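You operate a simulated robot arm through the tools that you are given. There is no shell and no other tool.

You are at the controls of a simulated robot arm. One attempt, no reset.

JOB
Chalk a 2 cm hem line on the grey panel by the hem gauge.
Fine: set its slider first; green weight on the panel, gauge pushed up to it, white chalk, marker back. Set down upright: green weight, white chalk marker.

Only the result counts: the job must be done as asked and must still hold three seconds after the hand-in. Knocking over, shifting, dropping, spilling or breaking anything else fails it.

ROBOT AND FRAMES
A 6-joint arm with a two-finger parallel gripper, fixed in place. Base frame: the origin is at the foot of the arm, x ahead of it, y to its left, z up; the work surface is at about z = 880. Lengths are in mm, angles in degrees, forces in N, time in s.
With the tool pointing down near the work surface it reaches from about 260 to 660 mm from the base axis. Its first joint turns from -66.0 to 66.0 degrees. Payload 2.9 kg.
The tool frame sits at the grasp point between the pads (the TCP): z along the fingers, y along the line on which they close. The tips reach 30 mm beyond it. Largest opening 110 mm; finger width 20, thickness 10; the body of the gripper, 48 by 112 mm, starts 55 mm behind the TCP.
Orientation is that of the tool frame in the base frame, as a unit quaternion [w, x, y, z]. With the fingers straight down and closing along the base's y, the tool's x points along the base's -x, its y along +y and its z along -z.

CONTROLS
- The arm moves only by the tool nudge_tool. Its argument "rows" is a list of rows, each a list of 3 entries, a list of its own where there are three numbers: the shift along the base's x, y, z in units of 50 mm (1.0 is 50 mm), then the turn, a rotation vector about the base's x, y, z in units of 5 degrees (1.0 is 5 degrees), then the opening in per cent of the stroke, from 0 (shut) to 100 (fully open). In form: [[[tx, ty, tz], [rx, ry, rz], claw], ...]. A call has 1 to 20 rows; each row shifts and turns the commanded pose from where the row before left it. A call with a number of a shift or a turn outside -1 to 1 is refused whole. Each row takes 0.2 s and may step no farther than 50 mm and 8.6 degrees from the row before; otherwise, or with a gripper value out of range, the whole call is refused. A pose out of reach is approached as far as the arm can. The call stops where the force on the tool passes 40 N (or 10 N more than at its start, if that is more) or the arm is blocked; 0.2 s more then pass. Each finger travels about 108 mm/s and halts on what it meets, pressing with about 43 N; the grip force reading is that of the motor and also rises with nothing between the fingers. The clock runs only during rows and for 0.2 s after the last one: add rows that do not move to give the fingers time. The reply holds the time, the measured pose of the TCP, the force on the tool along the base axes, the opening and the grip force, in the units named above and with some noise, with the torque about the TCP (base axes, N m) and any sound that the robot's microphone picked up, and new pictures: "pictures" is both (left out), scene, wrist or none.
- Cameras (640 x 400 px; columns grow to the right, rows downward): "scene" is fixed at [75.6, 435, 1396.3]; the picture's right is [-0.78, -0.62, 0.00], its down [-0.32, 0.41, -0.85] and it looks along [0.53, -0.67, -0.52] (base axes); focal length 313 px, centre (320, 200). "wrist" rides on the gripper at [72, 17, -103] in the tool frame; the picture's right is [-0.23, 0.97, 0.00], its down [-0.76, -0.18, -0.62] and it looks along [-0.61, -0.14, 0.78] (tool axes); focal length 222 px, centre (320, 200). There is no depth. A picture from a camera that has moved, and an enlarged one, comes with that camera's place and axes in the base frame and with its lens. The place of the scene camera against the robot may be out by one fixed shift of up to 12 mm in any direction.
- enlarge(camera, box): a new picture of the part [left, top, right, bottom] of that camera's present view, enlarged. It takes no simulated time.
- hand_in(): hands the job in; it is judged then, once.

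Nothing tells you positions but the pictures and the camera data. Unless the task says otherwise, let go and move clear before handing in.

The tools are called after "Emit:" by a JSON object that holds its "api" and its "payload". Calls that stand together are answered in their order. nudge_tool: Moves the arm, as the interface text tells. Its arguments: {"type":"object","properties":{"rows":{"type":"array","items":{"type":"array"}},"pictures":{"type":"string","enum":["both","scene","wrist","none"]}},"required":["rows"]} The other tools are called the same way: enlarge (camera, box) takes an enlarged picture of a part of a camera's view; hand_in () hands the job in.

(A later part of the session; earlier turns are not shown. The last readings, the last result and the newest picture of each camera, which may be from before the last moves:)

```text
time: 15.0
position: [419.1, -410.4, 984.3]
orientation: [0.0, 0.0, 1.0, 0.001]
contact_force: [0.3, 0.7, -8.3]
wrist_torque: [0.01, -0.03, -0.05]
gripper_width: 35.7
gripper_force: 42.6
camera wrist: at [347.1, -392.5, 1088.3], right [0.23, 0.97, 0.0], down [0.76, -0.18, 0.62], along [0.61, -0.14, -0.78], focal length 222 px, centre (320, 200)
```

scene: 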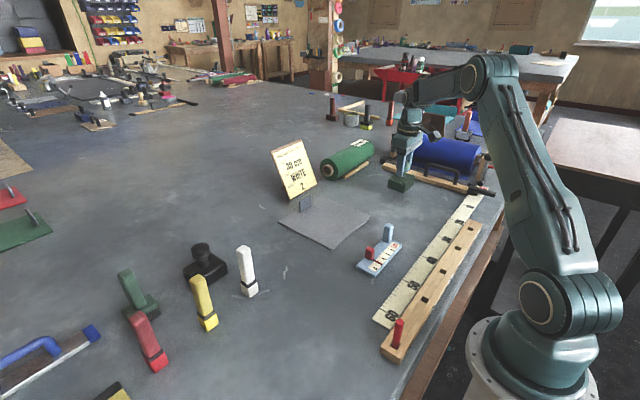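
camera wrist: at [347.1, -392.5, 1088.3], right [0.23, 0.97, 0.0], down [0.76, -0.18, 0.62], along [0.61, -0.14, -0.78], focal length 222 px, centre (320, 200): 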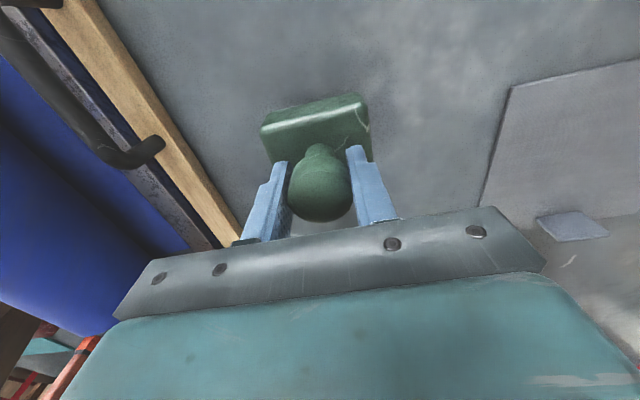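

The weight is held securely (about 8 N). I carry it over to the panel, aiming at about (505, −165), clear of the hem line at y ≈ −75 and the tab.

Emit:
{"api": "nudge_tool", "payload": {"rows": [[[0, 0, 0.6], [0, 0, 0], 20], [[0, 0, 0.6], [0, 0, 0], 20], [[0.28, 0.8167, 0], [0, 0, 0], 20], [[0.28, 0.8167, 0], [0, 0, 0], 20], [[0.28, 0.8167, 0], [0, 0, 0], 20], [[0.28, 0.8167, 0], [0, 0, 0], 20], [[0.28, 0.8167, 0], [0, 0, 0], 20], [[0.28, 0.8167, 0], [0, 0, 0], 20], [[0, 0, 0], [0, 0, 0], 20], [[0, 0, -0.5], [0, 0, 0], 20], [[0, 0, -0.4], [0, 0, 0], 20], [[0, 0, 0], [0, 0, 0], 20]], "pictures": "both"}}

Emit:
{"api": "enlarge", "payload": {"camera": "scene", "box": [270, 120, 410, 260]}}

```text
time: 17.6
position: [505.0, -166.7, 1000.4]
orientation: [0.001, 0.001, 1.0, -0.001]
contact_force: [0.0, -0.2, -7.8]
wrist_torque: [-0.01, -0.03, 0.01]
gripper_width: 35.3
gripper_force: 43.3
camera wrist: at [431.8, -148.5, 1102.7], right [0.23, 0.97, 0.0], down [0.76, -0.18, 0.62], along [0.61, -0.14, -0.78], focal length 222 px, centre (320, 200)
```

scene: 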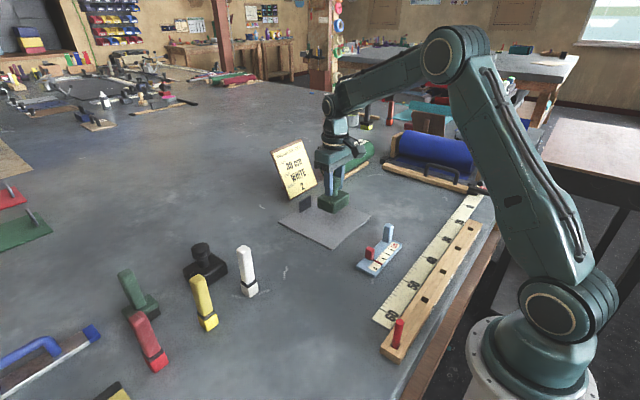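
wrist: 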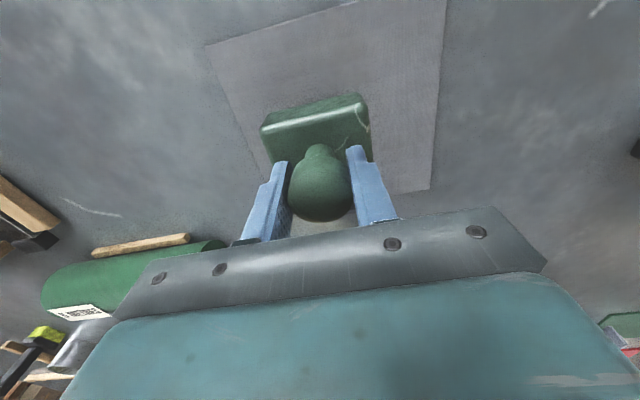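

```text
2.86 times, centred on (340, 190) of scene
camera zoom: at [75.8, 434.9, 1396.3], right [-0.78, -0.62, 0.0], down [-0.32, 0.41, -0.85], along [0.53, -0.67, -0.52], focal length 893 px, centre (263, 229)
```

zoom: 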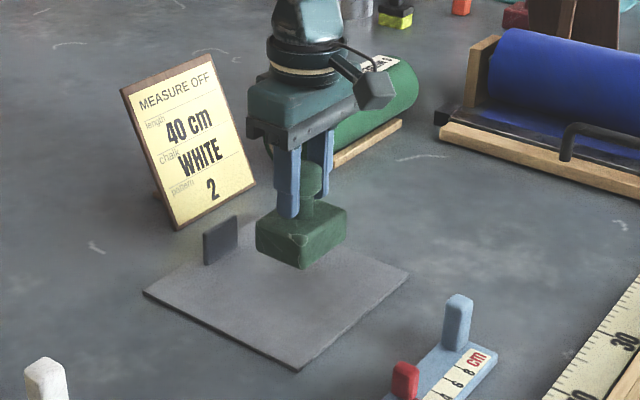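

The weight hovers over the panel, well clear of the tab and card. I lower it slowly towards contact.

Emit:
{"api": "nudge_tool", "payload": {"rows": [[[0, 0, -0.35], [0, 0, 0], 20], [[0, 0, -0.29], [0, 0, 0], 20], [[0, 0, -0.04], [0, 0, 0], 20], [[0, 0, -0.04], [0, 0, 0], 20], [[0, 0, 0], [0, 0, 0], 20]], "pictures": "none"}}

Emit:
{"api": "nudge_tool", "payload": {"rows": [[[0, 0, -0.03], [0, 0, 0], 20], [[0, 0, 0], [0, 0, 0], 20]], "pictures": "scene"}}

Emit:
{"api": "enlarge", "payload": {"camera": "scene", "box": [310, 170, 360, 220]}}

```text
time: 18.8
position: [503.5, -165.3, 964.1]
orientation: [0.0, 0.0, 1.0, 0.0]
contact_force: [0.3, 0.3, -6.9]
wrist_torque: [-0.02, 0.0, -0.01]
gripper_width: 35.4
gripper_force: 42.7
```

```text
time: 19.4
position: [503.2, -166.1, 962.7]
orientation: [0.0, 0.0, 1.0, 0.0]
contact_force: [-0.5, 0.4, -8.1]
wrist_torque: [0.0, 0.0, 0.01]
gripper_width: 35.6
gripper_force: 42.8
```

scene: 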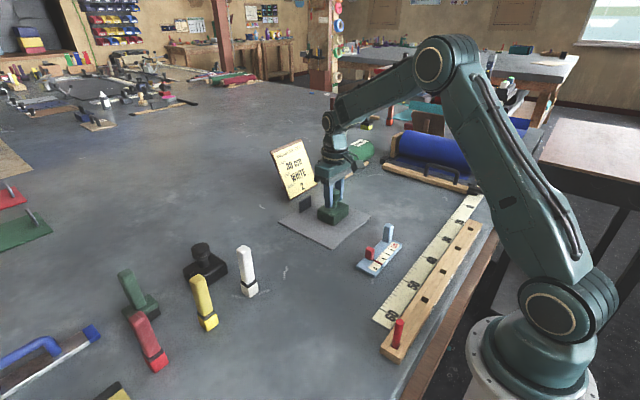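

```text
8.00 times, centred on (335, 195) of scene
camera zoom: at [75.8, 434.9, 1396.3], right [-0.78, -0.62, 0.0], down [-0.32, 0.41, -0.85], along [0.53, -0.67, -0.52], focal length 2501 px, centre (200, 240)
```

zoom: 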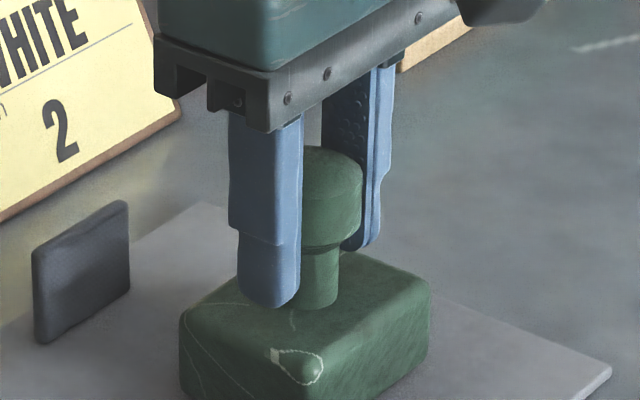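

No contact yet at z ≈ 962.5; I continue in 1 mm steps.

Emit:
{"api": "nudge_tool", "payload": {"rows": [[[0, 0, -0.02], [0, 0, 0], 20], [[0, 0, 0], [0, 0, 0], 20]], "pictures": "none"}}

Emit:
{"api": "nudge_tool", "payload": {"rows": [[[0, 0, -0.02], [0, 0, 0], 20], [[0, 0, 0], [0, 0, 0], 20]], "pictures": "none"}}

Emit:
{"api": "nudge_tool", "payload": {"rows": [[[0, 0, -0.02], [0, 0, 0], 20], [[0, 0, 0], [0, 0, 0], 20]], "pictures": "none"}}

```text
time: 20.0
position: [504.1, -165.5, 963.3]
orientation: [0.001, 0.0, 1.0, 0.0]
contact_force: [-0.4, 0.3, -7.6]
wrist_torque: [0.03, 0.0, -0.03]
gripper_width: 35.5
gripper_force: 43.1
```

```text
time: 20.6
position: [503.3, -165.7, 960.5]
orientation: [0.0, -0.001, 1.0, 0.0]
contact_force: [-0.1, -0.6, -7.6]
wrist_torque: [-0.02, 0.02, 0.03]
gripper_width: 35.6
gripper_force: 43.0
```

```text
time: 21.2
position: [504.4, -165.2, 960.1]
orientation: [0.001, 0.0, 1.0, 0.001]
contact_force: [-2.6, 1.9, 1.3]
wrist_torque: [0.16, 0.22, -0.04]
gripper_width: 35.5
gripper_force: 43.0
```

The force has shifted from −8 to +1 N, so the weight now rests on the panel at a commanded z of 959.5. I release it and rise clear.

Emit:
{"api": "nudge_tool", "payload": {"rows": [[[0, 0, 0], [0, 0, 0], 36], [[0, 0, 0], [0, 0, 0], 55], [[0, 0, 0], [0, 0, 0], 60], [[0, 0, 0.4], [0, 0, 0], 60], [[0, 0, 0.8], [0, 0, 0], 60], [[0, 0, 0.9], [0, 0, 0], 60], [[0, 0, 0], [0, 0, 0], 60]], "pictures": "both"}}

Emit:
{"api": "enlarge", "payload": {"camera": "scene", "box": [270, 140, 410, 260]}}

Emit:
{"api": "enlarge", "payload": {"camera": "wrist", "box": [180, 0, 460, 220]}}

```text
time: 22.8
position: [505.0, -164.1, 1065.6]
orientation: [-0.001, 0.0, 1.0, 0.001]
contact_force: [-0.4, -0.7, -0.5]
wrist_torque: [0.02, 0.01, -0.03]
gripper_width: 66.1
gripper_force: 0.1
camera wrist: at [433.4, -147.4, 1169.3], right [0.23, 0.97, 0.0], down [0.76, -0.18, 0.62], along [0.61, -0.14, -0.78], focal length 222 px, centre (320, 200)
```

scene: 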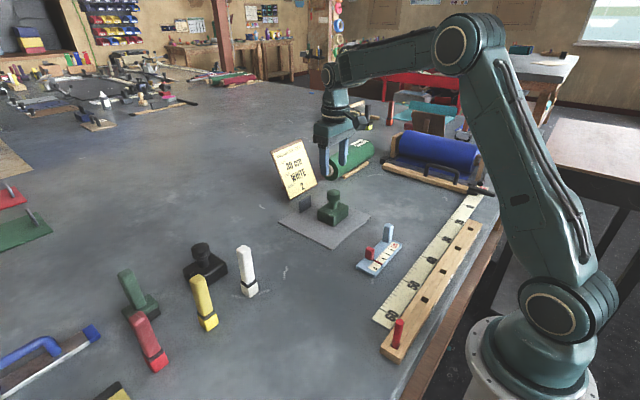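
wrist: 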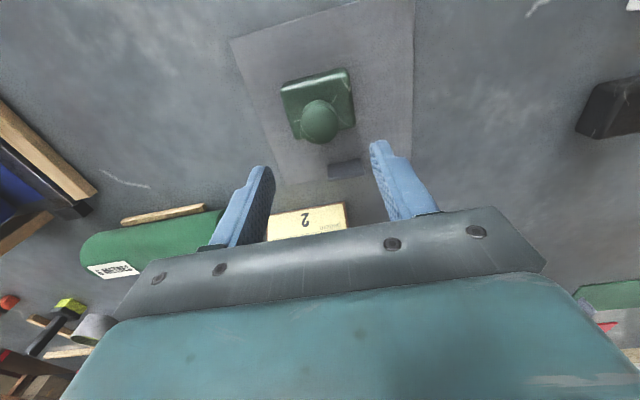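

```text
3.33 times, centred on (340, 200) of scene
camera zoom: at [75.6, 435.0, 1396.3], right [-0.78, -0.62, 0.0], down [-0.32, 0.41, -0.85], along [0.53, -0.67, -0.52], focal length 1042 px, centre (253, 200)
```

zoom: 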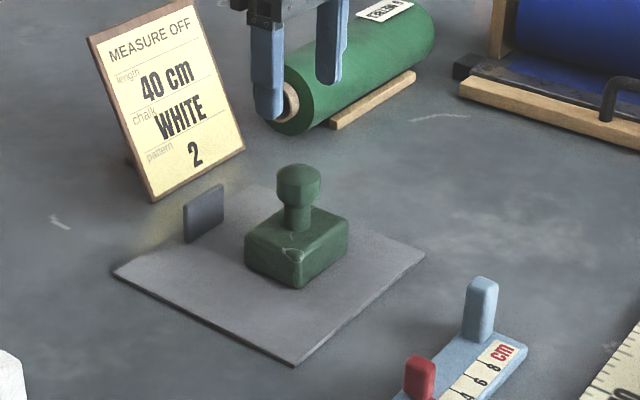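

```text
1.82 times, centred on (320, 110) of wrist
camera zoom: at [433.4, -147.4, 1169.3], right [0.23, 0.97, 0.0], down [0.76, -0.18, 0.62], along [0.61, -0.14, -0.78], focal length 404 px, centre (320, 364)
```

zoom: 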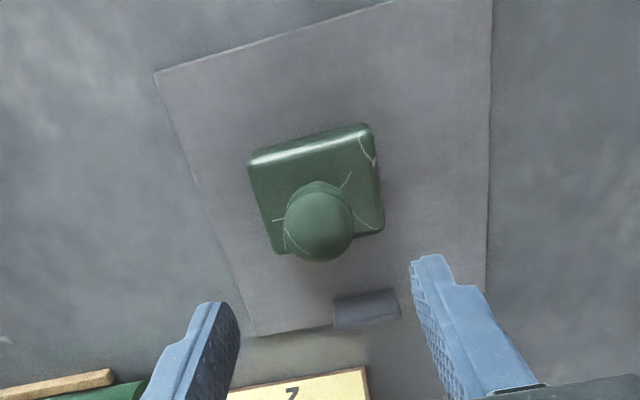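

The weight stands upright on the panel, and the panel has not moved. Next I go above the gauge's blue post to locate it for gripping.

Emit:
{"api": "nudge_tool", "payload": {"rows": [[[-0.8, 0, 0], [0, 0, 0], 60], [[-0.8, 0, 0], [0, 0, 0], 60], [[-0.8, 0, -0.3], [0, 0, 0], 60], [[-0.8, 0, -0.6], [0, 0, 0], 60], [[0, 0, 0], [0, 0, 0], 60], [[0, 0, 0], [0, 0, 0], 60]], "pictures": "both"}}

Emit:
{"api": "enlarge", "payload": {"camera": "wrist", "box": [240, 50, 440, 200]}}

Emit:
{"api": "enlarge", "payload": {"camera": "scene", "box": [365, 210, 415, 260]}}

```text
time: 24.2
position: [344.9, -166.5, 1018.5]
orientation: [-0.001, 0.0, 1.0, 0.0]
contact_force: [-0.6, -0.2, -0.3]
wrist_torque: [-0.03, -0.01, 0.01]
gripper_width: 66.1
gripper_force: 0.1
camera wrist: at [271.7, -148.7, 1121.0], right [0.23, 0.97, 0.0], down [0.76, -0.18, 0.62], along [0.61, -0.14, -0.78], focal length 222 px, centre (320, 200)
```

scene: 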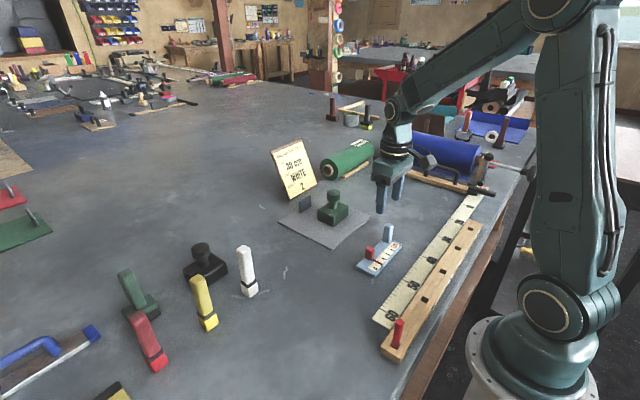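
wrist: 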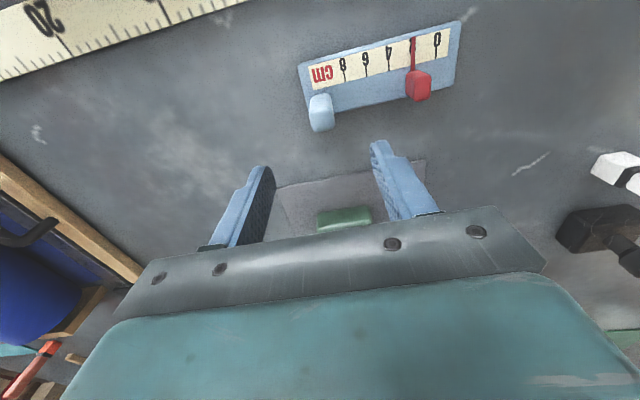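

```text
2.67 times, centred on (340, 125) of wrist
camera zoom: at [271.7, -148.7, 1121.0], right [0.23, 0.97, 0.0], down [0.76, -0.18, 0.62], along [0.61, -0.14, -0.78], focal length 592 px, centre (267, 400)
```

zoom: 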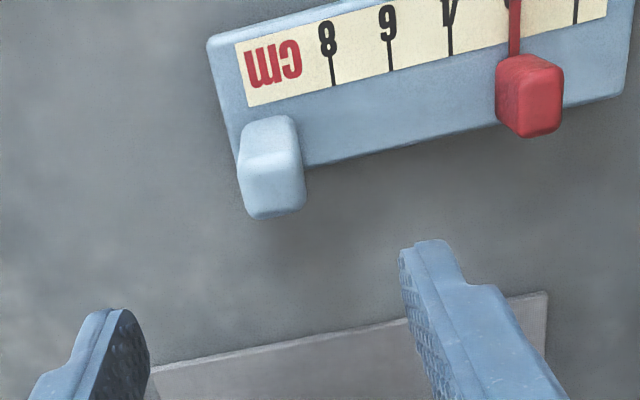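

```text
8.00 times, centred on (390, 235) of scene
camera zoom: at [75.6, 435.0, 1396.3], right [-0.78, -0.62, 0.0], down [-0.32, 0.41, -0.85], along [0.53, -0.67, -0.52], focal length 2501 px, centre (-240, -80)
```

zoom: 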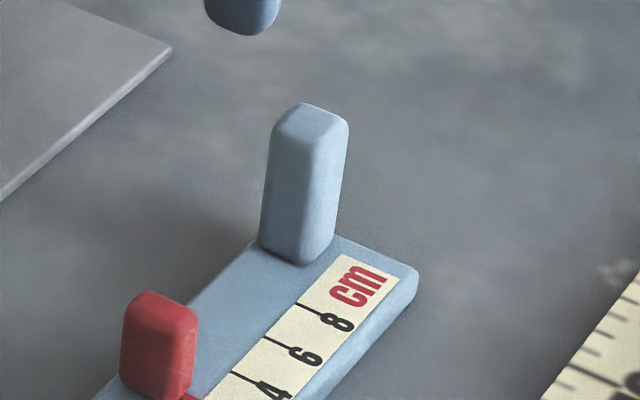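

The post is centred at about (336, −161) with its top near z ≈ 938. I lower the open fingers around it and close.

Emit:
{"api": "nudge_tool", "payload": {"rows": [[[-0.18, 0.084, -0.6], [0, 0, 0], 60], [[0, 0, -0.7], [0, 0, 0], 50], [[0, 0, -0.53], [0, 0, 0], 45], [[0, 0, 0], [0, 0, 0], 35], [[0, 0, 0], [0, 0, 0], 25]], "pictures": "both"}}

Emit:
{"api": "enlarge", "payload": {"camera": "wrist", "box": [240, 60, 440, 220]}}

```text
time: 25.4
position: [334.8, -160.4, 927.5]
orientation: [0.0, 0.0, 1.0, 0.0]
contact_force: [-0.3, -0.1, -0.1]
wrist_torque: [-0.01, -0.04, -0.03]
gripper_width: 27.6
gripper_force: 0.1
camera wrist: at [263.0, -144.1, 1031.1], right [0.23, 0.97, 0.0], down [0.76, -0.18, 0.62], along [0.61, -0.14, -0.78], focal length 222 px, centre (320, 200)
```

scene: 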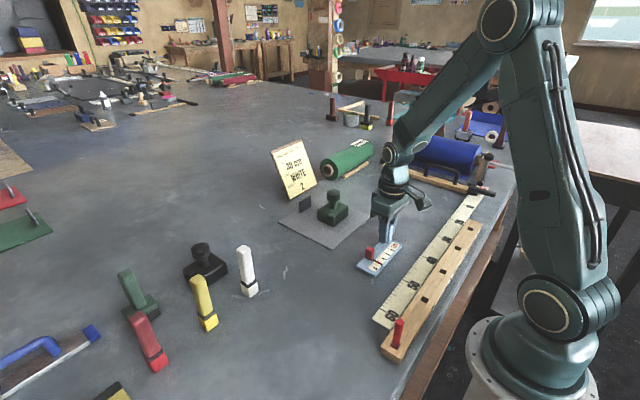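
wrist: 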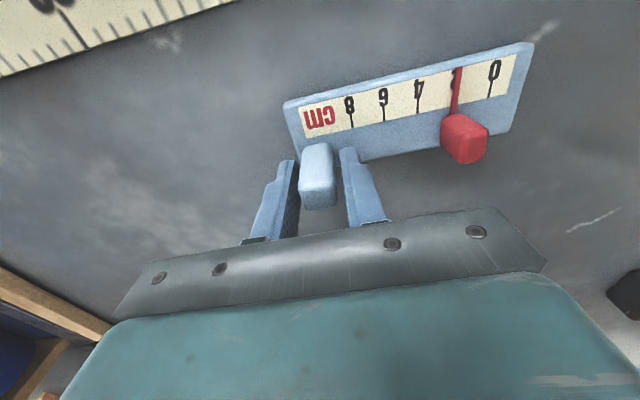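

```text
2.50 times, centred on (340, 140) of wrist
camera zoom: at [263.0, -144.1, 1031.1], right [0.23, 0.97, 0.0], down [0.76, -0.18, 0.62], along [0.61, -0.14, -0.78], focal length 555 px, centre (270, 350)
```

zoom: 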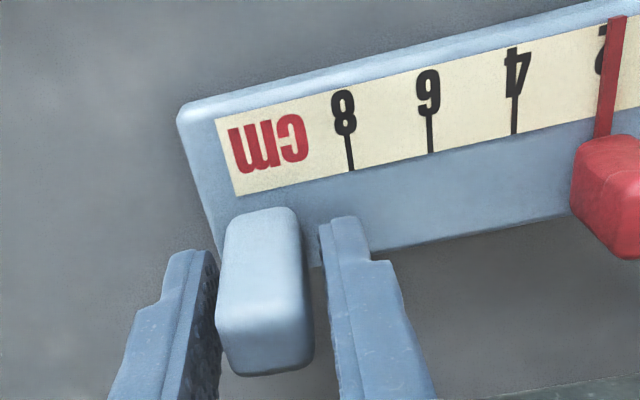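

Emit:
{"api": "nudge_tool", "payload": {"rows": [[[0, 0, 0], [0, 0, 0], 18], [[0, 0, 0], [0, 0, 0], 10], [[0, 0, 0], [0, 0, 0], 10]], "pictures": "wrist"}}

Emit:
{"api": "enlarge", "payload": {"camera": "wrist", "box": [240, 30, 560, 220]}}

```text
time: 26.2
position: [335.5, -161.3, 928.5]
orientation: [0.0, 0.001, 1.0, -0.001]
contact_force: [-0.1, -1.0, -0.3]
wrist_torque: [-0.08, 0.01, 0.04]
gripper_width: 19.5
gripper_force: 43.0
camera wrist: at [263.1, -144.1, 1031.3], right [0.23, 0.97, 0.0], down [0.76, -0.18, 0.62], along [0.61, -0.14, -0.78], focal length 222 px, centre (320, 200)
```

wrist: 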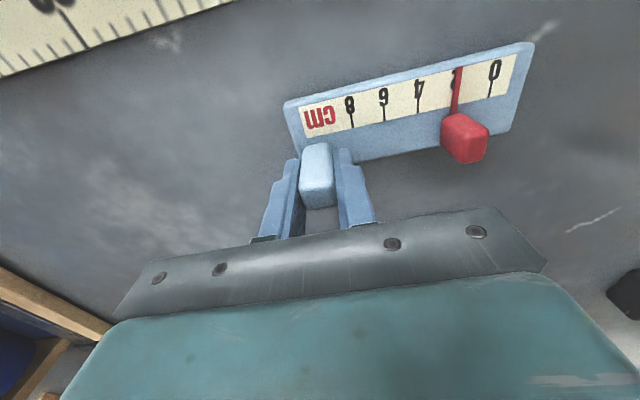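

```text
2.00 times, centred on (400, 125) of wrist
camera zoom: at [263.1, -144.1, 1031.3], right [0.23, 0.97, 0.0], down [0.76, -0.18, 0.62], along [0.61, -0.14, -0.78], focal length 444 px, centre (160, 350)
```

zoom: 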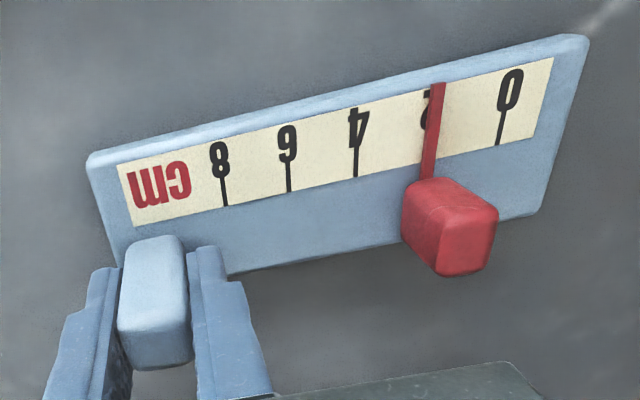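

The post is gripped (19.5 mm) and the scale reads unchanged. I slide the gauge about 70 mm towards the panel, correcting y by about +1.2 mm so the 0 tick lines up with the panel's left edge.

Emit:
{"api": "nudge_tool", "payload": {"rows": [[[0.2, 0.004, 0], [0, 0, 0], 10], [[0.2, 0.004, 0], [0, 0, 0], 10], [[0.2, 0.004, 0], [0, 0, 0], 10], [[0.2, 0.004, 0], [0, 0, 0], 10], [[0.2, 0.004, 0], [0, 0, 0], 10], [[0.2, 0.004, 0], [0, 0, 0], 10], [[0.2, 0, 0], [0, 0, 0], 10], [[0, 0, 0], [0, 0, 0], 10]], "pictures": "both"}}

Emit:
{"api": "enlarge", "payload": {"camera": "wrist", "box": [240, 30, 560, 220]}}

Emit:
{"api": "enlarge", "payload": {"camera": "scene", "box": [300, 200, 400, 270]}}

```text
time: 28.0
position: [405.0, -160.4, 927.2]
orientation: [0.0, 0.0, 1.0, -0.001]
contact_force: [-7.5, -1.8, 21.4]
wrist_torque: [0.13, 0.7, 0.09]
gripper_width: 19.4
gripper_force: 42.8
camera wrist: at [332.3, -143.1, 1031.1], right [0.23, 0.97, 0.0], down [0.76, -0.18, 0.62], along [0.61, -0.14, -0.78], focal length 222 px, centre (320, 200)
```

scene: 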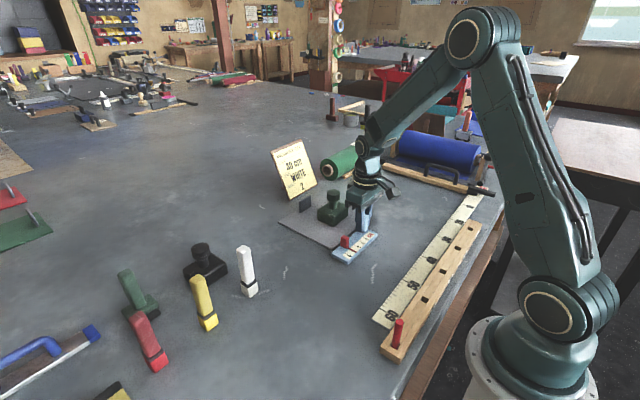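
wrist: 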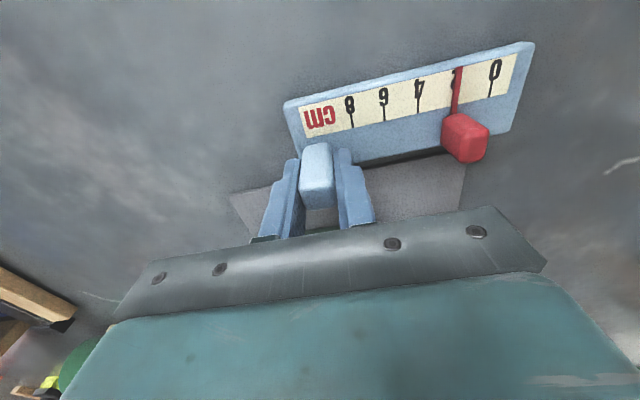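

```text
2.00 times, centred on (400, 125) of wrist
camera zoom: at [332.3, -143.1, 1031.1], right [0.23, 0.97, 0.0], down [0.76, -0.18, 0.62], along [0.61, -0.14, -0.78], focal length 444 px, centre (160, 350)
```

zoom: 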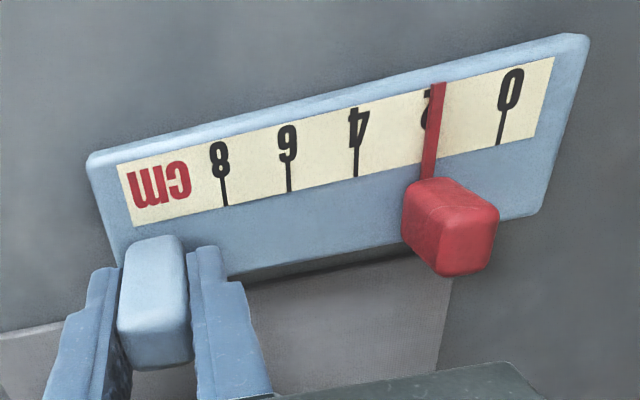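

```text
5.71 times, centred on (350, 235) of scene
camera zoom: at [75.2, 435.0, 1396.3], right [-0.78, -0.62, 0.0], down [-0.32, 0.41, -0.85], along [0.53, -0.67, -0.52], focal length 1786 px, centre (149, 0)
```

zoom: 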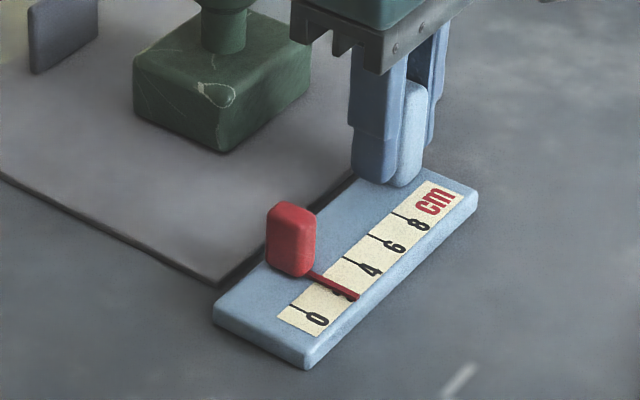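

There's a 21 N downward load on the gauge while sliding, so I relieve it slightly before closing the remaining ~9 mm gap.

Emit:
{"api": "nudge_tool", "payload": {"rows": [[[0, 0, 0.01], [0, 0, 0], 10], [[0, 0, 0], [0, 0, 0], 10]], "pictures": "none"}}

Emit:
{"api": "nudge_tool", "payload": {"rows": [[[0.04, 0, 0.004], [0, 0, 0], 10], [[0.04, 0, 0], [0, 0, 0], 10], [[0, 0, 0], [0, 0, 0], 10]], "pictures": "wrist"}}

Emit:
{"api": "enlarge", "payload": {"camera": "wrist", "box": [340, 100, 500, 200]}}

Emit:
{"api": "enlarge", "payload": {"camera": "scene", "box": [325, 225, 375, 265]}}

```text
time: 28.6
position: [405.1, -160.0, 927.4]
orientation: [0.0, 0.0, 1.0, 0.0]
contact_force: [-3.1, -3.6, 10.4]
wrist_torque: [-0.04, 0.3, 0.06]
gripper_width: 19.6
gripper_force: 43.1
```

```text
time: 29.4
position: [409.8, -161.2, 927.2]
orientation: [0.0, 0.0, 1.0, 0.0]
contact_force: [-0.2, 0.8, 0.1]
wrist_torque: [-0.03, -0.04, 0.02]
gripper_width: 19.4
gripper_force: 43.1
camera wrist: at [336.9, -143.1, 1031.2], right [0.23, 0.97, 0.0], down [0.76, -0.18, 0.62], along [0.61, -0.14, -0.78], focal length 222 px, centre (320, 200)
```

wrist: 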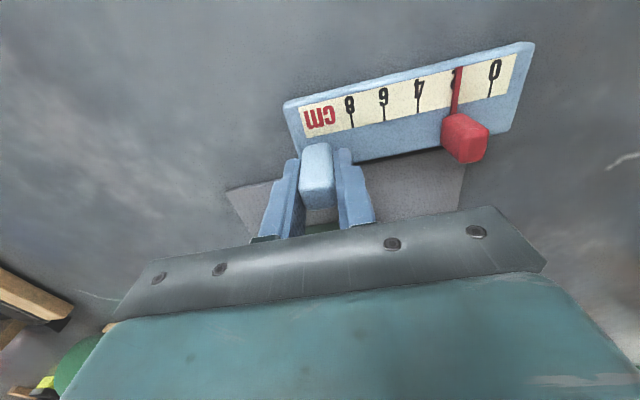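

```text
4.00 times, centred on (420, 150) of wrist
camera zoom: at [336.9, -143.1, 1031.2], right [0.23, 0.97, 0.0], down [0.76, -0.18, 0.62], along [0.61, -0.14, -0.78], focal length 888 px, centre (-80, 400)
```

zoom: 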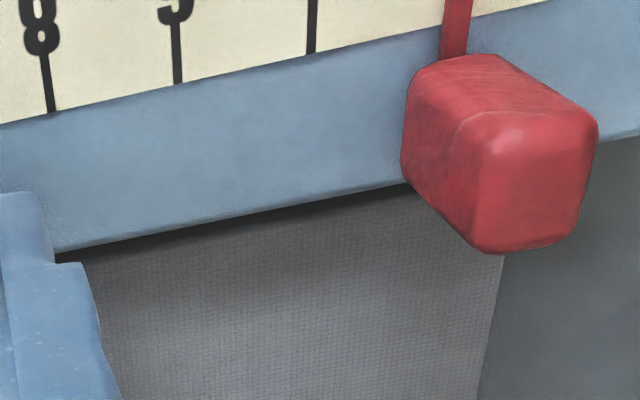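

```text
10.00 times, centred on (350, 245) of scene
camera zoom: at [75.6, 435.0, 1396.3], right [-0.78, -0.62, 0.0], down [-0.32, 0.41, -0.85], along [0.53, -0.67, -0.52], focal length 3126 px, centre (20, -250)
```

zoom: 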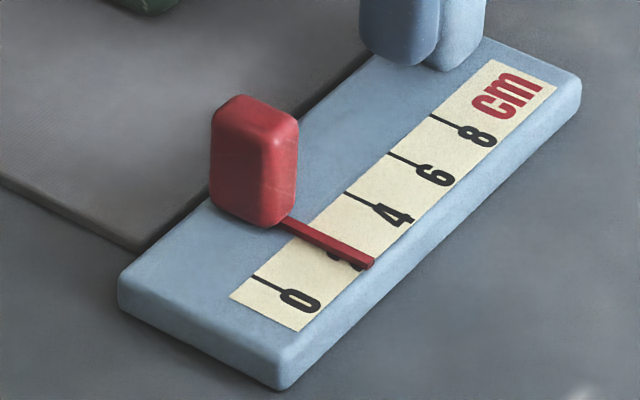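

Emit:
{"api": "nudge_tool", "payload": {"rows": [[[0.04, 0, 0], [0, 0, 0], 10], [[0.02, 0, 0], [0, 0, 0], 10], [[0, 0, 0], [0, 0, 0], 10]], "pictures": "none"}}

Emit:
{"api": "nudge_tool", "payload": {"rows": [[[0.02, 0, 0], [0, 0, 0], 10], [[0, 0, 0], [0, 0, 0], 10]], "pictures": "wrist"}}

Emit:
{"api": "enlarge", "payload": {"camera": "wrist", "box": [340, 100, 500, 200]}}

Emit:
{"api": "enlarge", "payload": {"camera": "scene", "box": [325, 225, 375, 265]}}

```text
time: 30.2
position: [412.5, -159.4, 928.1]
orientation: [0.0, 0.0, 1.0, 0.0]
contact_force: [0.0, 0.2, 0.1]
wrist_torque: [-0.06, -0.04, 0.0]
gripper_width: 19.5
gripper_force: 42.9
```

```text
time: 30.8
position: [414.4, -160.4, 929.3]
orientation: [0.001, 0.0, 1.0, 0.001]
contact_force: [-0.3, 0.4, -0.2]
wrist_torque: [-0.09, -0.05, 0.0]
gripper_width: 19.6
gripper_force: 43.3
camera wrist: at [341.3, -142.7, 1031.5], right [0.23, 0.97, 0.0], down [0.76, -0.18, 0.62], along [0.61, -0.14, -0.78], focal length 222 px, centre (320, 200)
```

wrist: 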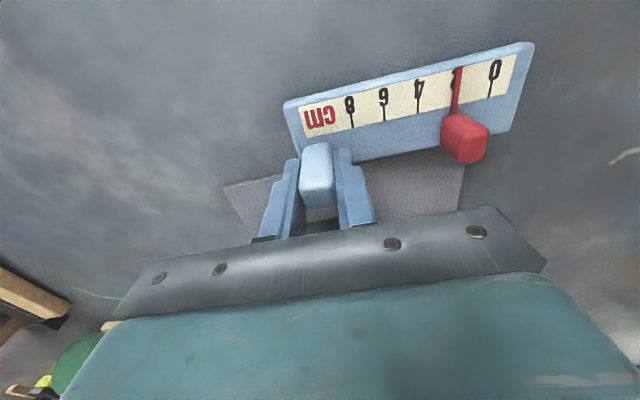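

```text
4.00 times, centred on (420, 150) of wrist
camera zoom: at [341.3, -142.7, 1031.5], right [0.23, 0.97, 0.0], down [0.76, -0.18, 0.62], along [0.61, -0.14, -0.78], focal length 888 px, centre (-80, 400)
```

zoom: 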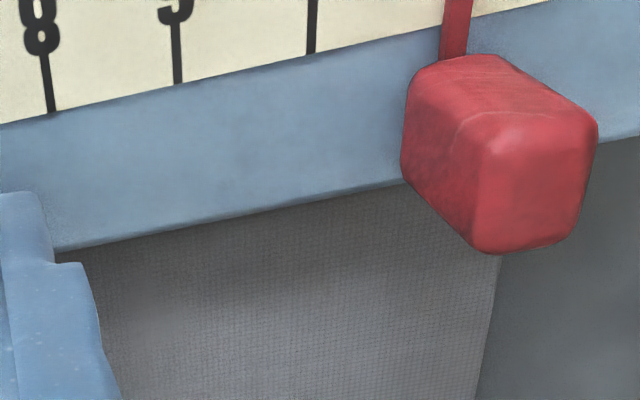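

```text
10.00 times, centred on (350, 245) of scene
camera zoom: at [75.7, 435.0, 1396.3], right [-0.78, -0.62, 0.0], down [-0.32, 0.41, -0.85], along [0.53, -0.67, -0.52], focal length 3126 px, centre (20, -250)
```

zoom: 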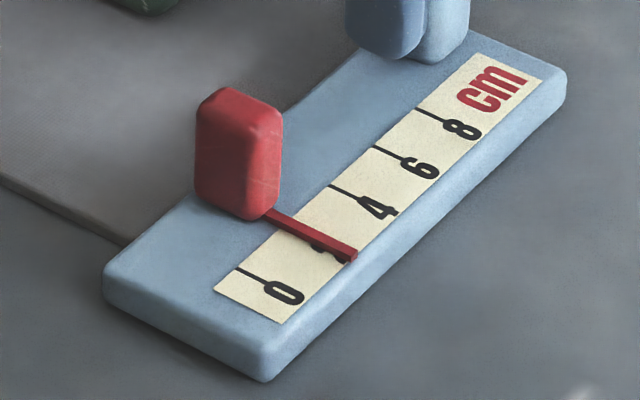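

Nearly touching now, with no contact force yet. I continue in 1 mm and then 0.5 mm steps.

Emit:
{"api": "nudge_tool", "payload": {"rows": [[[0.02, 0, 0], [0, 0, 0], 10], [[0, 0, 0], [0, 0, 0], 10]], "pictures": "none"}}

Emit:
{"api": "nudge_tool", "payload": {"rows": [[[0.012, 0, 0], [0, 0, 0], 10], [[0, 0, 0], [0, 0, 0], 10]], "pictures": "wrist"}}

Emit:
{"api": "enlarge", "payload": {"camera": "wrist", "box": [340, 100, 500, 200]}}

Emit:
{"api": "enlarge", "payload": {"camera": "scene", "box": [325, 225, 375, 265]}}

```text
time: 31.4
position: [414.0, -160.0, 928.9]
orientation: [0.0, 0.0, 1.0, 0.0]
contact_force: [-0.8, -0.4, 0.0]
wrist_torque: [-0.1, -0.02, -0.03]
gripper_width: 19.5
gripper_force: 42.7
```

```text
time: 32.0
position: [415.1, -159.1, 929.6]
orientation: [0.0, 0.0, 1.0, 0.0]
contact_force: [-1.0, -0.3, -0.7]
wrist_torque: [-0.06, -0.02, 0.02]
gripper_width: 19.3
gripper_force: 43.0
camera wrist: at [342.4, -142.9, 1032.2], right [0.23, 0.97, 0.0], down [0.76, -0.18, 0.62], along [0.61, -0.14, -0.78], focal length 222 px, centre (320, 200)
```

wrist: 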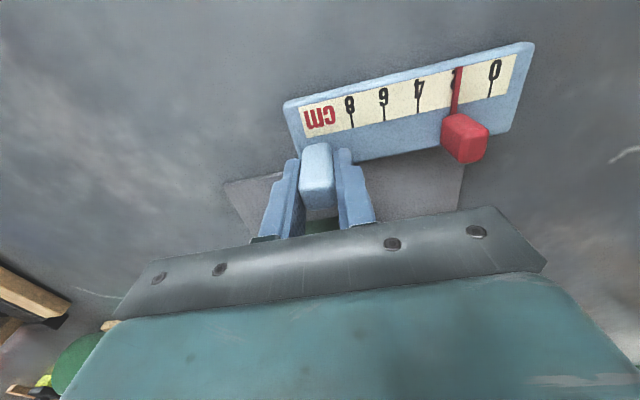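

```text
4.00 times, centred on (420, 150) of wrist
camera zoom: at [342.4, -142.9, 1032.2], right [0.23, 0.97, 0.0], down [0.76, -0.18, 0.62], along [0.61, -0.14, -0.78], focal length 888 px, centre (-80, 400)
```

zoom: 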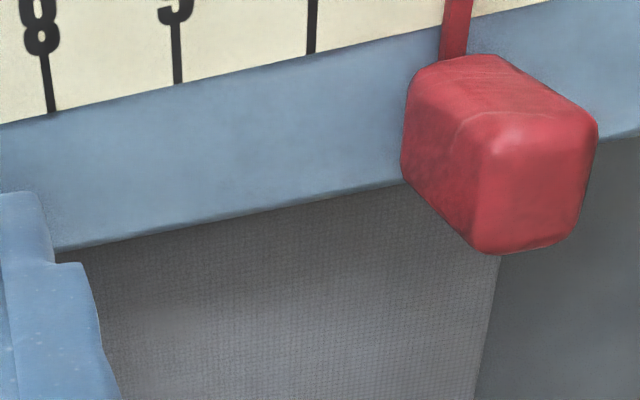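

```text
10.00 times, centred on (350, 245) of scene
camera zoom: at [75.6, 435.0, 1396.3], right [-0.78, -0.62, 0.0], down [-0.32, 0.41, -0.85], along [0.53, -0.67, -0.52], focal length 3126 px, centre (20, -250)
```

zoom: 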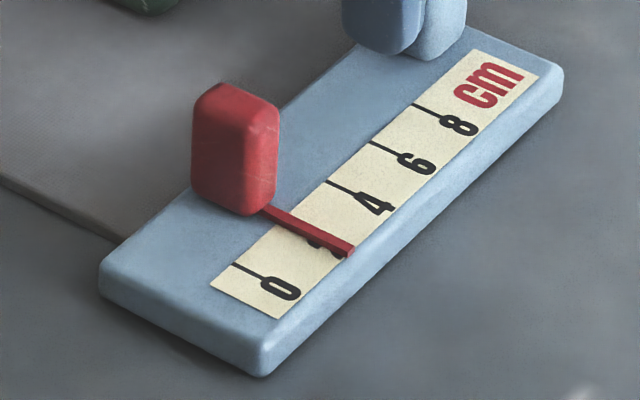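

Emit:
{"api": "nudge_tool", "payload": {"rows": [[[0.012, 0, 0], [0, 0, 0], 10], [[0, 0, 0], [0, 0, 0], 10]], "pictures": "none"}}

Emit:
{"api": "nudge_tool", "payload": {"rows": [[[0, 0, 0], [0, 0, 0], 10], [[0, 0, 0], [0, 0, 0], 10]], "pictures": "wrist"}}

Emit:
{"api": "enlarge", "payload": {"camera": "scene", "box": [325, 235, 355, 255]}}

```text
time: 32.6
position: [415.2, -160.2, 929.3]
orientation: [-0.001, 0.0, 1.0, 0.0]
contact_force: [-5.1, -1.1, 1.0]
wrist_torque: [-0.04, 0.18, 0.08]
gripper_width: 19.4
gripper_force: 42.5
```

```text
time: 33.2
position: [415.2, -160.7, 928.9]
orientation: [0.0, 0.0, 1.0, 0.0]
contact_force: [-5.8, -0.3, 0.4]
wrist_torque: [-0.07, 0.24, 0.0]
gripper_width: 19.4
gripper_force: 43.0
camera wrist: at [342.8, -142.9, 1032.1], right [0.23, 0.97, 0.0], down [0.76, -0.18, 0.62], along [0.61, -0.14, -0.78], focal length 222 px, centre (320, 200)
```

wrist: 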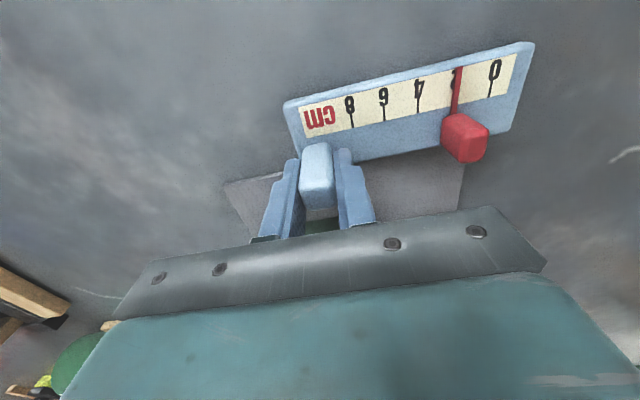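

```text
16.00 times, centred on (340, 245) of scene
camera zoom: at [75.5, 435.0, 1396.3], right [-0.78, -0.62, 0.0], down [-0.32, 0.41, -0.85], along [0.53, -0.67, -0.52], focal length 5002 px, centre (0, -520)
```

zoom: 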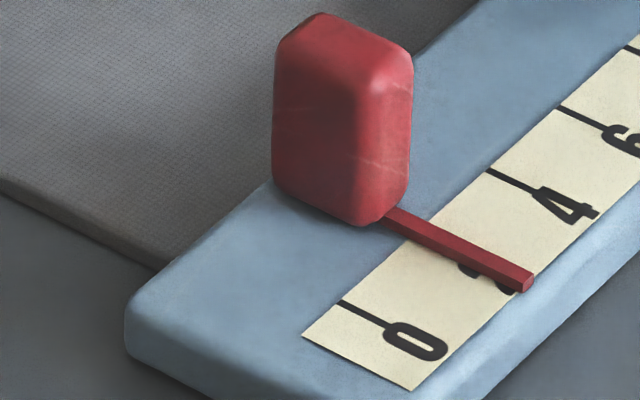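

Contact is confirmed: a steady −5.5 N reaction with the gauge edge against the panel. I settle the gauge onto the table, release the post and rise.

Emit:
{"api": "nudge_tool", "payload": {"rows": [[[0, 0, -0.01], [0, 0, 0], 10], [[0, 0, 0], [0, 0, 0], 10]], "pictures": "none"}}

Emit:
{"api": "nudge_tool", "payload": {"rows": [[[0, 0, 0], [0, 0, 0], 22], [[0, 0, 0], [0, 0, 0], 40], [[0, 0, 0], [0, 0, 0], 40], [[0, 0, 0.4], [0, 0, 0], 40], [[0, 0, 0.8], [0, 0, 0], 40], [[0, 0, 0.9], [0, 0, 0], 40], [[-0.4, 0.6, 0.4], [0, 0, 0], 40], [[-0.4, 0.6, 0], [0, 0, 0], 40], [[0, 0, 0], [0, 0, 0], 40]], "pictures": "both"}}

Emit:
{"api": "enlarge", "payload": {"camera": "wrist", "box": [180, 40, 460, 220]}}

Emit:
{"api": "enlarge", "payload": {"camera": "scene", "box": [270, 170, 400, 270]}}

```text
time: 33.8
position: [414.6, -161.0, 929.4]
orientation: [0.0, 0.001, 1.0, 0.0]
contact_force: [-5.9, 0.9, 1.0]
wrist_torque: [-0.03, 0.2, 0.03]
gripper_width: 19.5
gripper_force: 43.3
```

```text
time: 35.8
position: [374.2, -99.5, 1053.1]
orientation: [0.0, 0.0, 1.0, 0.0]
contact_force: [-0.3, 0.0, 0.0]
wrist_torque: [0.0, 0.03, -0.01]
gripper_width: 44.0
gripper_force: 0.1
camera wrist: at [302.9, -81.8, 1156.6], right [0.23, 0.97, 0.0], down [0.76, -0.18, 0.62], along [0.61, -0.14, -0.78], focal length 222 px, centre (320, 200)
```

scene: 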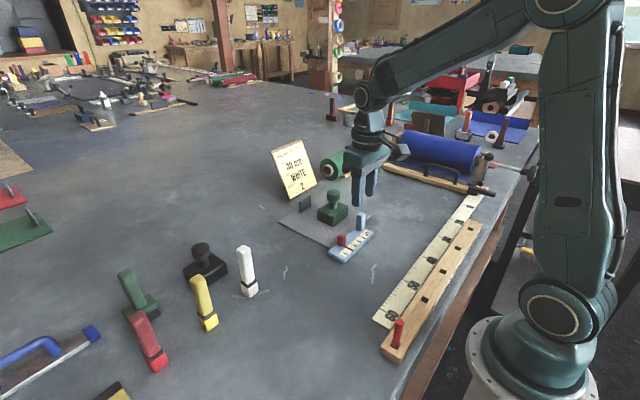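
wrist: 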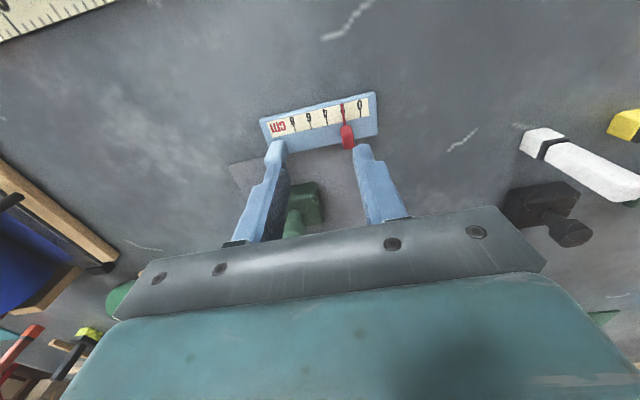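

```text
2.22 times, centred on (320, 130) of wrist
camera zoom: at [302.9, -81.8, 1156.6], right [0.23, 0.97, 0.0], down [0.76, -0.18, 0.62], along [0.61, -0.14, -0.78], focal length 494 px, centre (320, 356)
```

zoom: 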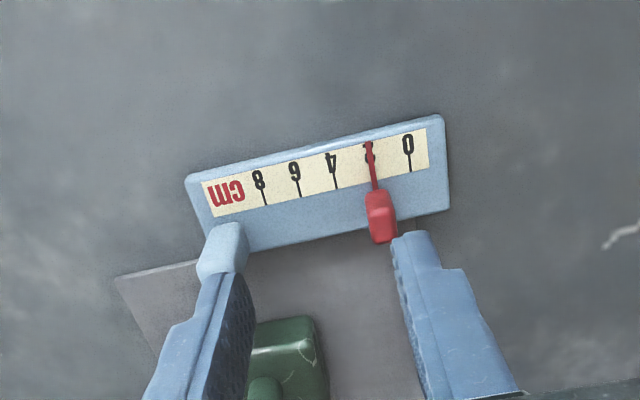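

```text
4.00 times, centred on (335, 220) of scene
camera zoom: at [75.6, 435.0, 1396.3], right [-0.78, -0.62, 0.0], down [-0.32, 0.41, -0.85], along [0.53, -0.67, -0.52], focal length 1250 px, centre (260, 120)
```

zoom: 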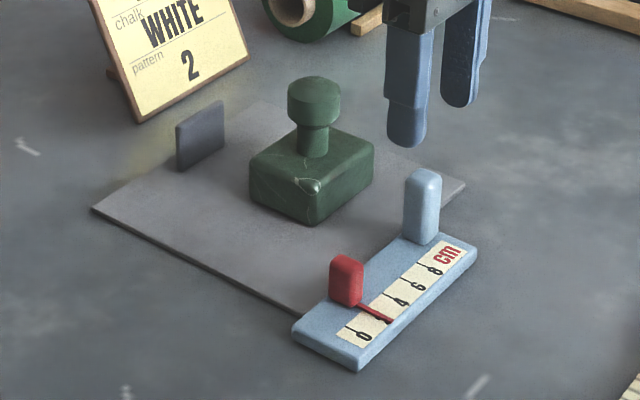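

The gauge sits flush against the panel's near edge with the pointer on 2. I take a close look from a clearer angle to verify the alignment of the 0 tick with the panel's left edge.

Emit:
{"api": "nudge_tool", "payload": {"rows": [[[0.1, 0.9, 0.1], [0, 0, 0], 70], [[0.1, 0.9, 0.1], [0, 0, 0], 70], [[0, 0, 0], [0, 0, 0], 70], [[0, 0, 0], [0, 0, 0], 70]], "pictures": "wrist"}}

Emit:
{"api": "enlarge", "payload": {"camera": "scene", "box": [325, 225, 375, 265]}}

Emit:
{"api": "enlarge", "payload": {"camera": "wrist", "box": [200, 60, 320, 160]}}

```text
time: 36.8
position: [383.2, -7.9, 1063.9]
orientation: [0.0, 0.001, 1.0, -0.001]
contact_force: [0.3, -0.4, 0.5]
wrist_torque: [0.01, -0.02, 0.01]
gripper_width: 76.8
gripper_force: 0.0
camera wrist: at [310.5, 9.3, 1167.4], right [0.23, 0.97, 0.0], down [0.76, -0.18, 0.62], along [0.61, -0.14, -0.78], focal length 222 px, centre (320, 200)
```

wrist: 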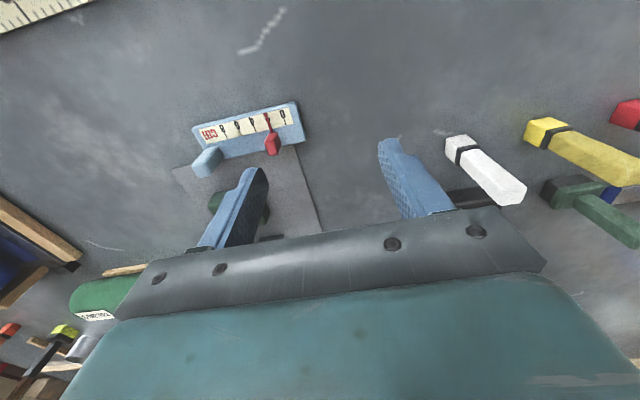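

```text
10.00 times, centred on (350, 245) of scene
camera zoom: at [75.6, 435.0, 1396.3], right [-0.78, -0.62, 0.0], down [-0.32, 0.41, -0.85], along [0.53, -0.67, -0.52], focal length 3126 px, centre (20, -250)
```

zoom: 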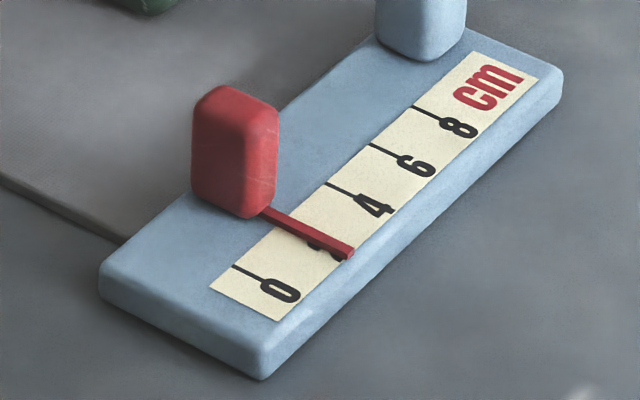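

```text
4.00 times, centred on (260, 110) of wrist
camera zoom: at [310.5, 9.3, 1167.4], right [0.23, 0.97, 0.0], down [0.76, -0.18, 0.62], along [0.61, -0.14, -0.78], focal length 888 px, centre (560, 560)
```

zoom: 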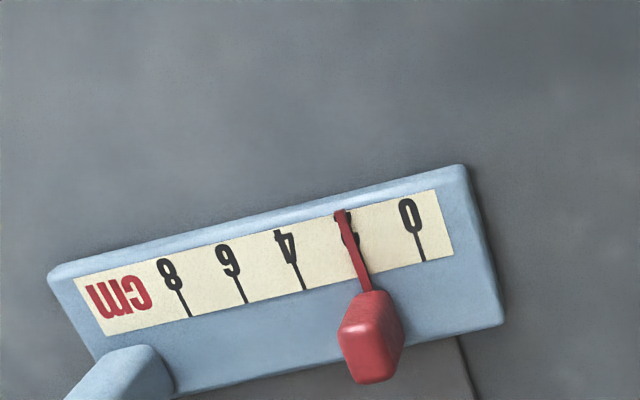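

The 0 tick is aligned with the panel's left edge within about half a millimetre, and the pointer stays on 2. Next I look at the white marker before approaching it.

Emit:
{"api": "enlarge", "payload": {"camera": "wrist", "box": [420, 110, 560, 220]}}

Emit:
{"api": "nudge_tool", "payload": {"rows": [[[0.4, 0.8, 0.3], [0, 0, 0], 60], [[0.4, 0.8, 0.3], [0, 0, 0], 60], [[0.4, 0.8, 0], [0, 0, 0], 60], [[0.4, 0.8, 0], [0, 0, 0], 60], [[0, 0, 0], [0, 0, 0], 60], [[0, 0, 0], [0, 0, 0], 60]], "pictures": "both"}}

Emit:
{"api": "enlarge", "payload": {"camera": "wrist", "box": [240, 60, 400, 200]}}

```text
3.64 times, centred on (490, 165) of wrist
camera zoom: at [310.5, 9.3, 1167.4], right [0.23, 0.97, 0.0], down [0.76, -0.18, 0.62], along [0.61, -0.14, -0.78], focal length 808 px, centre (-298, 327)
```

zoom: 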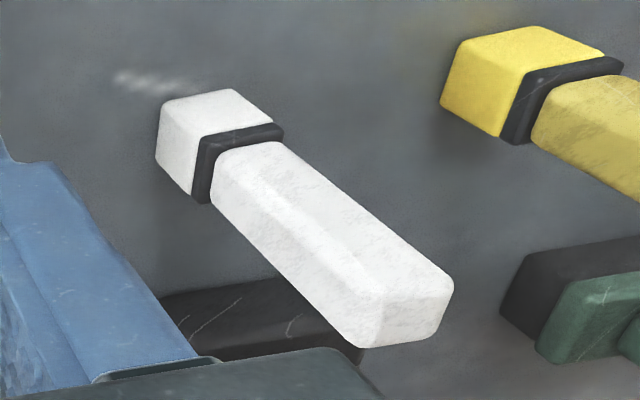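

```text
time: 38.2
position: [463.6, 153.4, 1093.5]
orientation: [0.0, 0.0, 1.0, 0.001]
contact_force: [-0.2, 0.0, 0.3]
wrist_torque: [-0.03, 0.0, 0.02]
gripper_width: 66.0
gripper_force: 0.1
camera wrist: at [391.5, 169.5, 1196.0], right [0.23, 0.97, 0.0], down [0.76, -0.18, 0.62], along [0.61, -0.14, -0.78], focal length 222 px, centre (320, 200)
```

scene: 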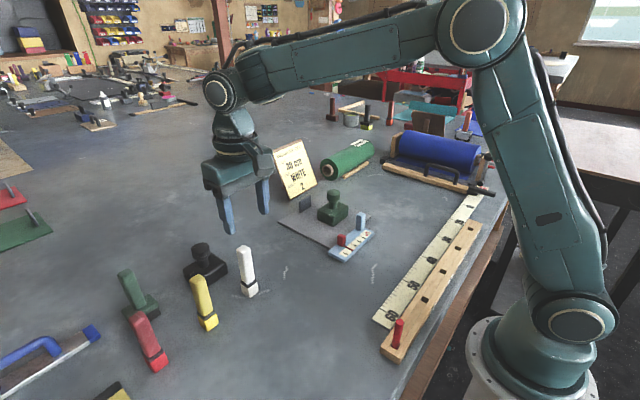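
wrist: 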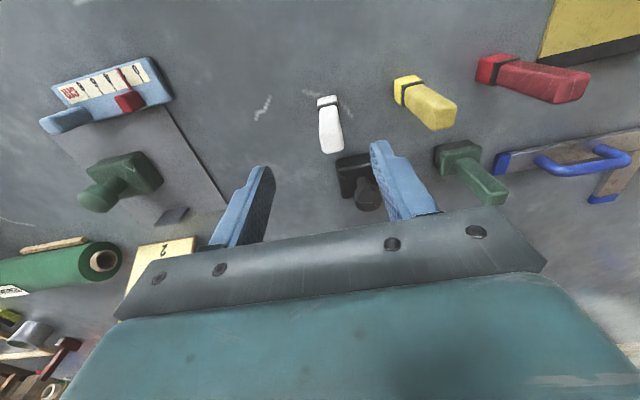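

```text
2.86 times, centred on (320, 130) of wrist
camera zoom: at [391.5, 169.5, 1196.0], right [0.23, 0.97, 0.0], down [0.76, -0.18, 0.62], along [0.61, -0.14, -0.78], focal length 635 px, centre (320, 400)
```

zoom: 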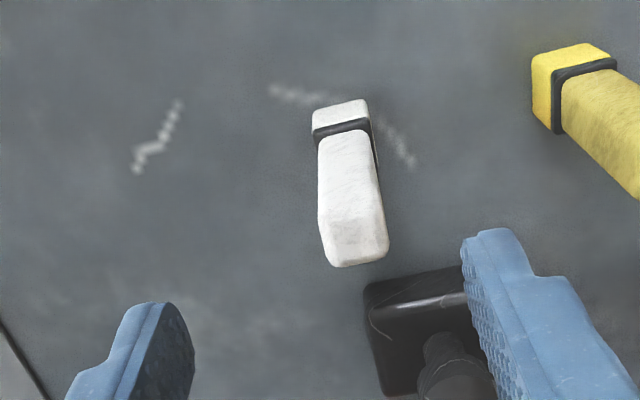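

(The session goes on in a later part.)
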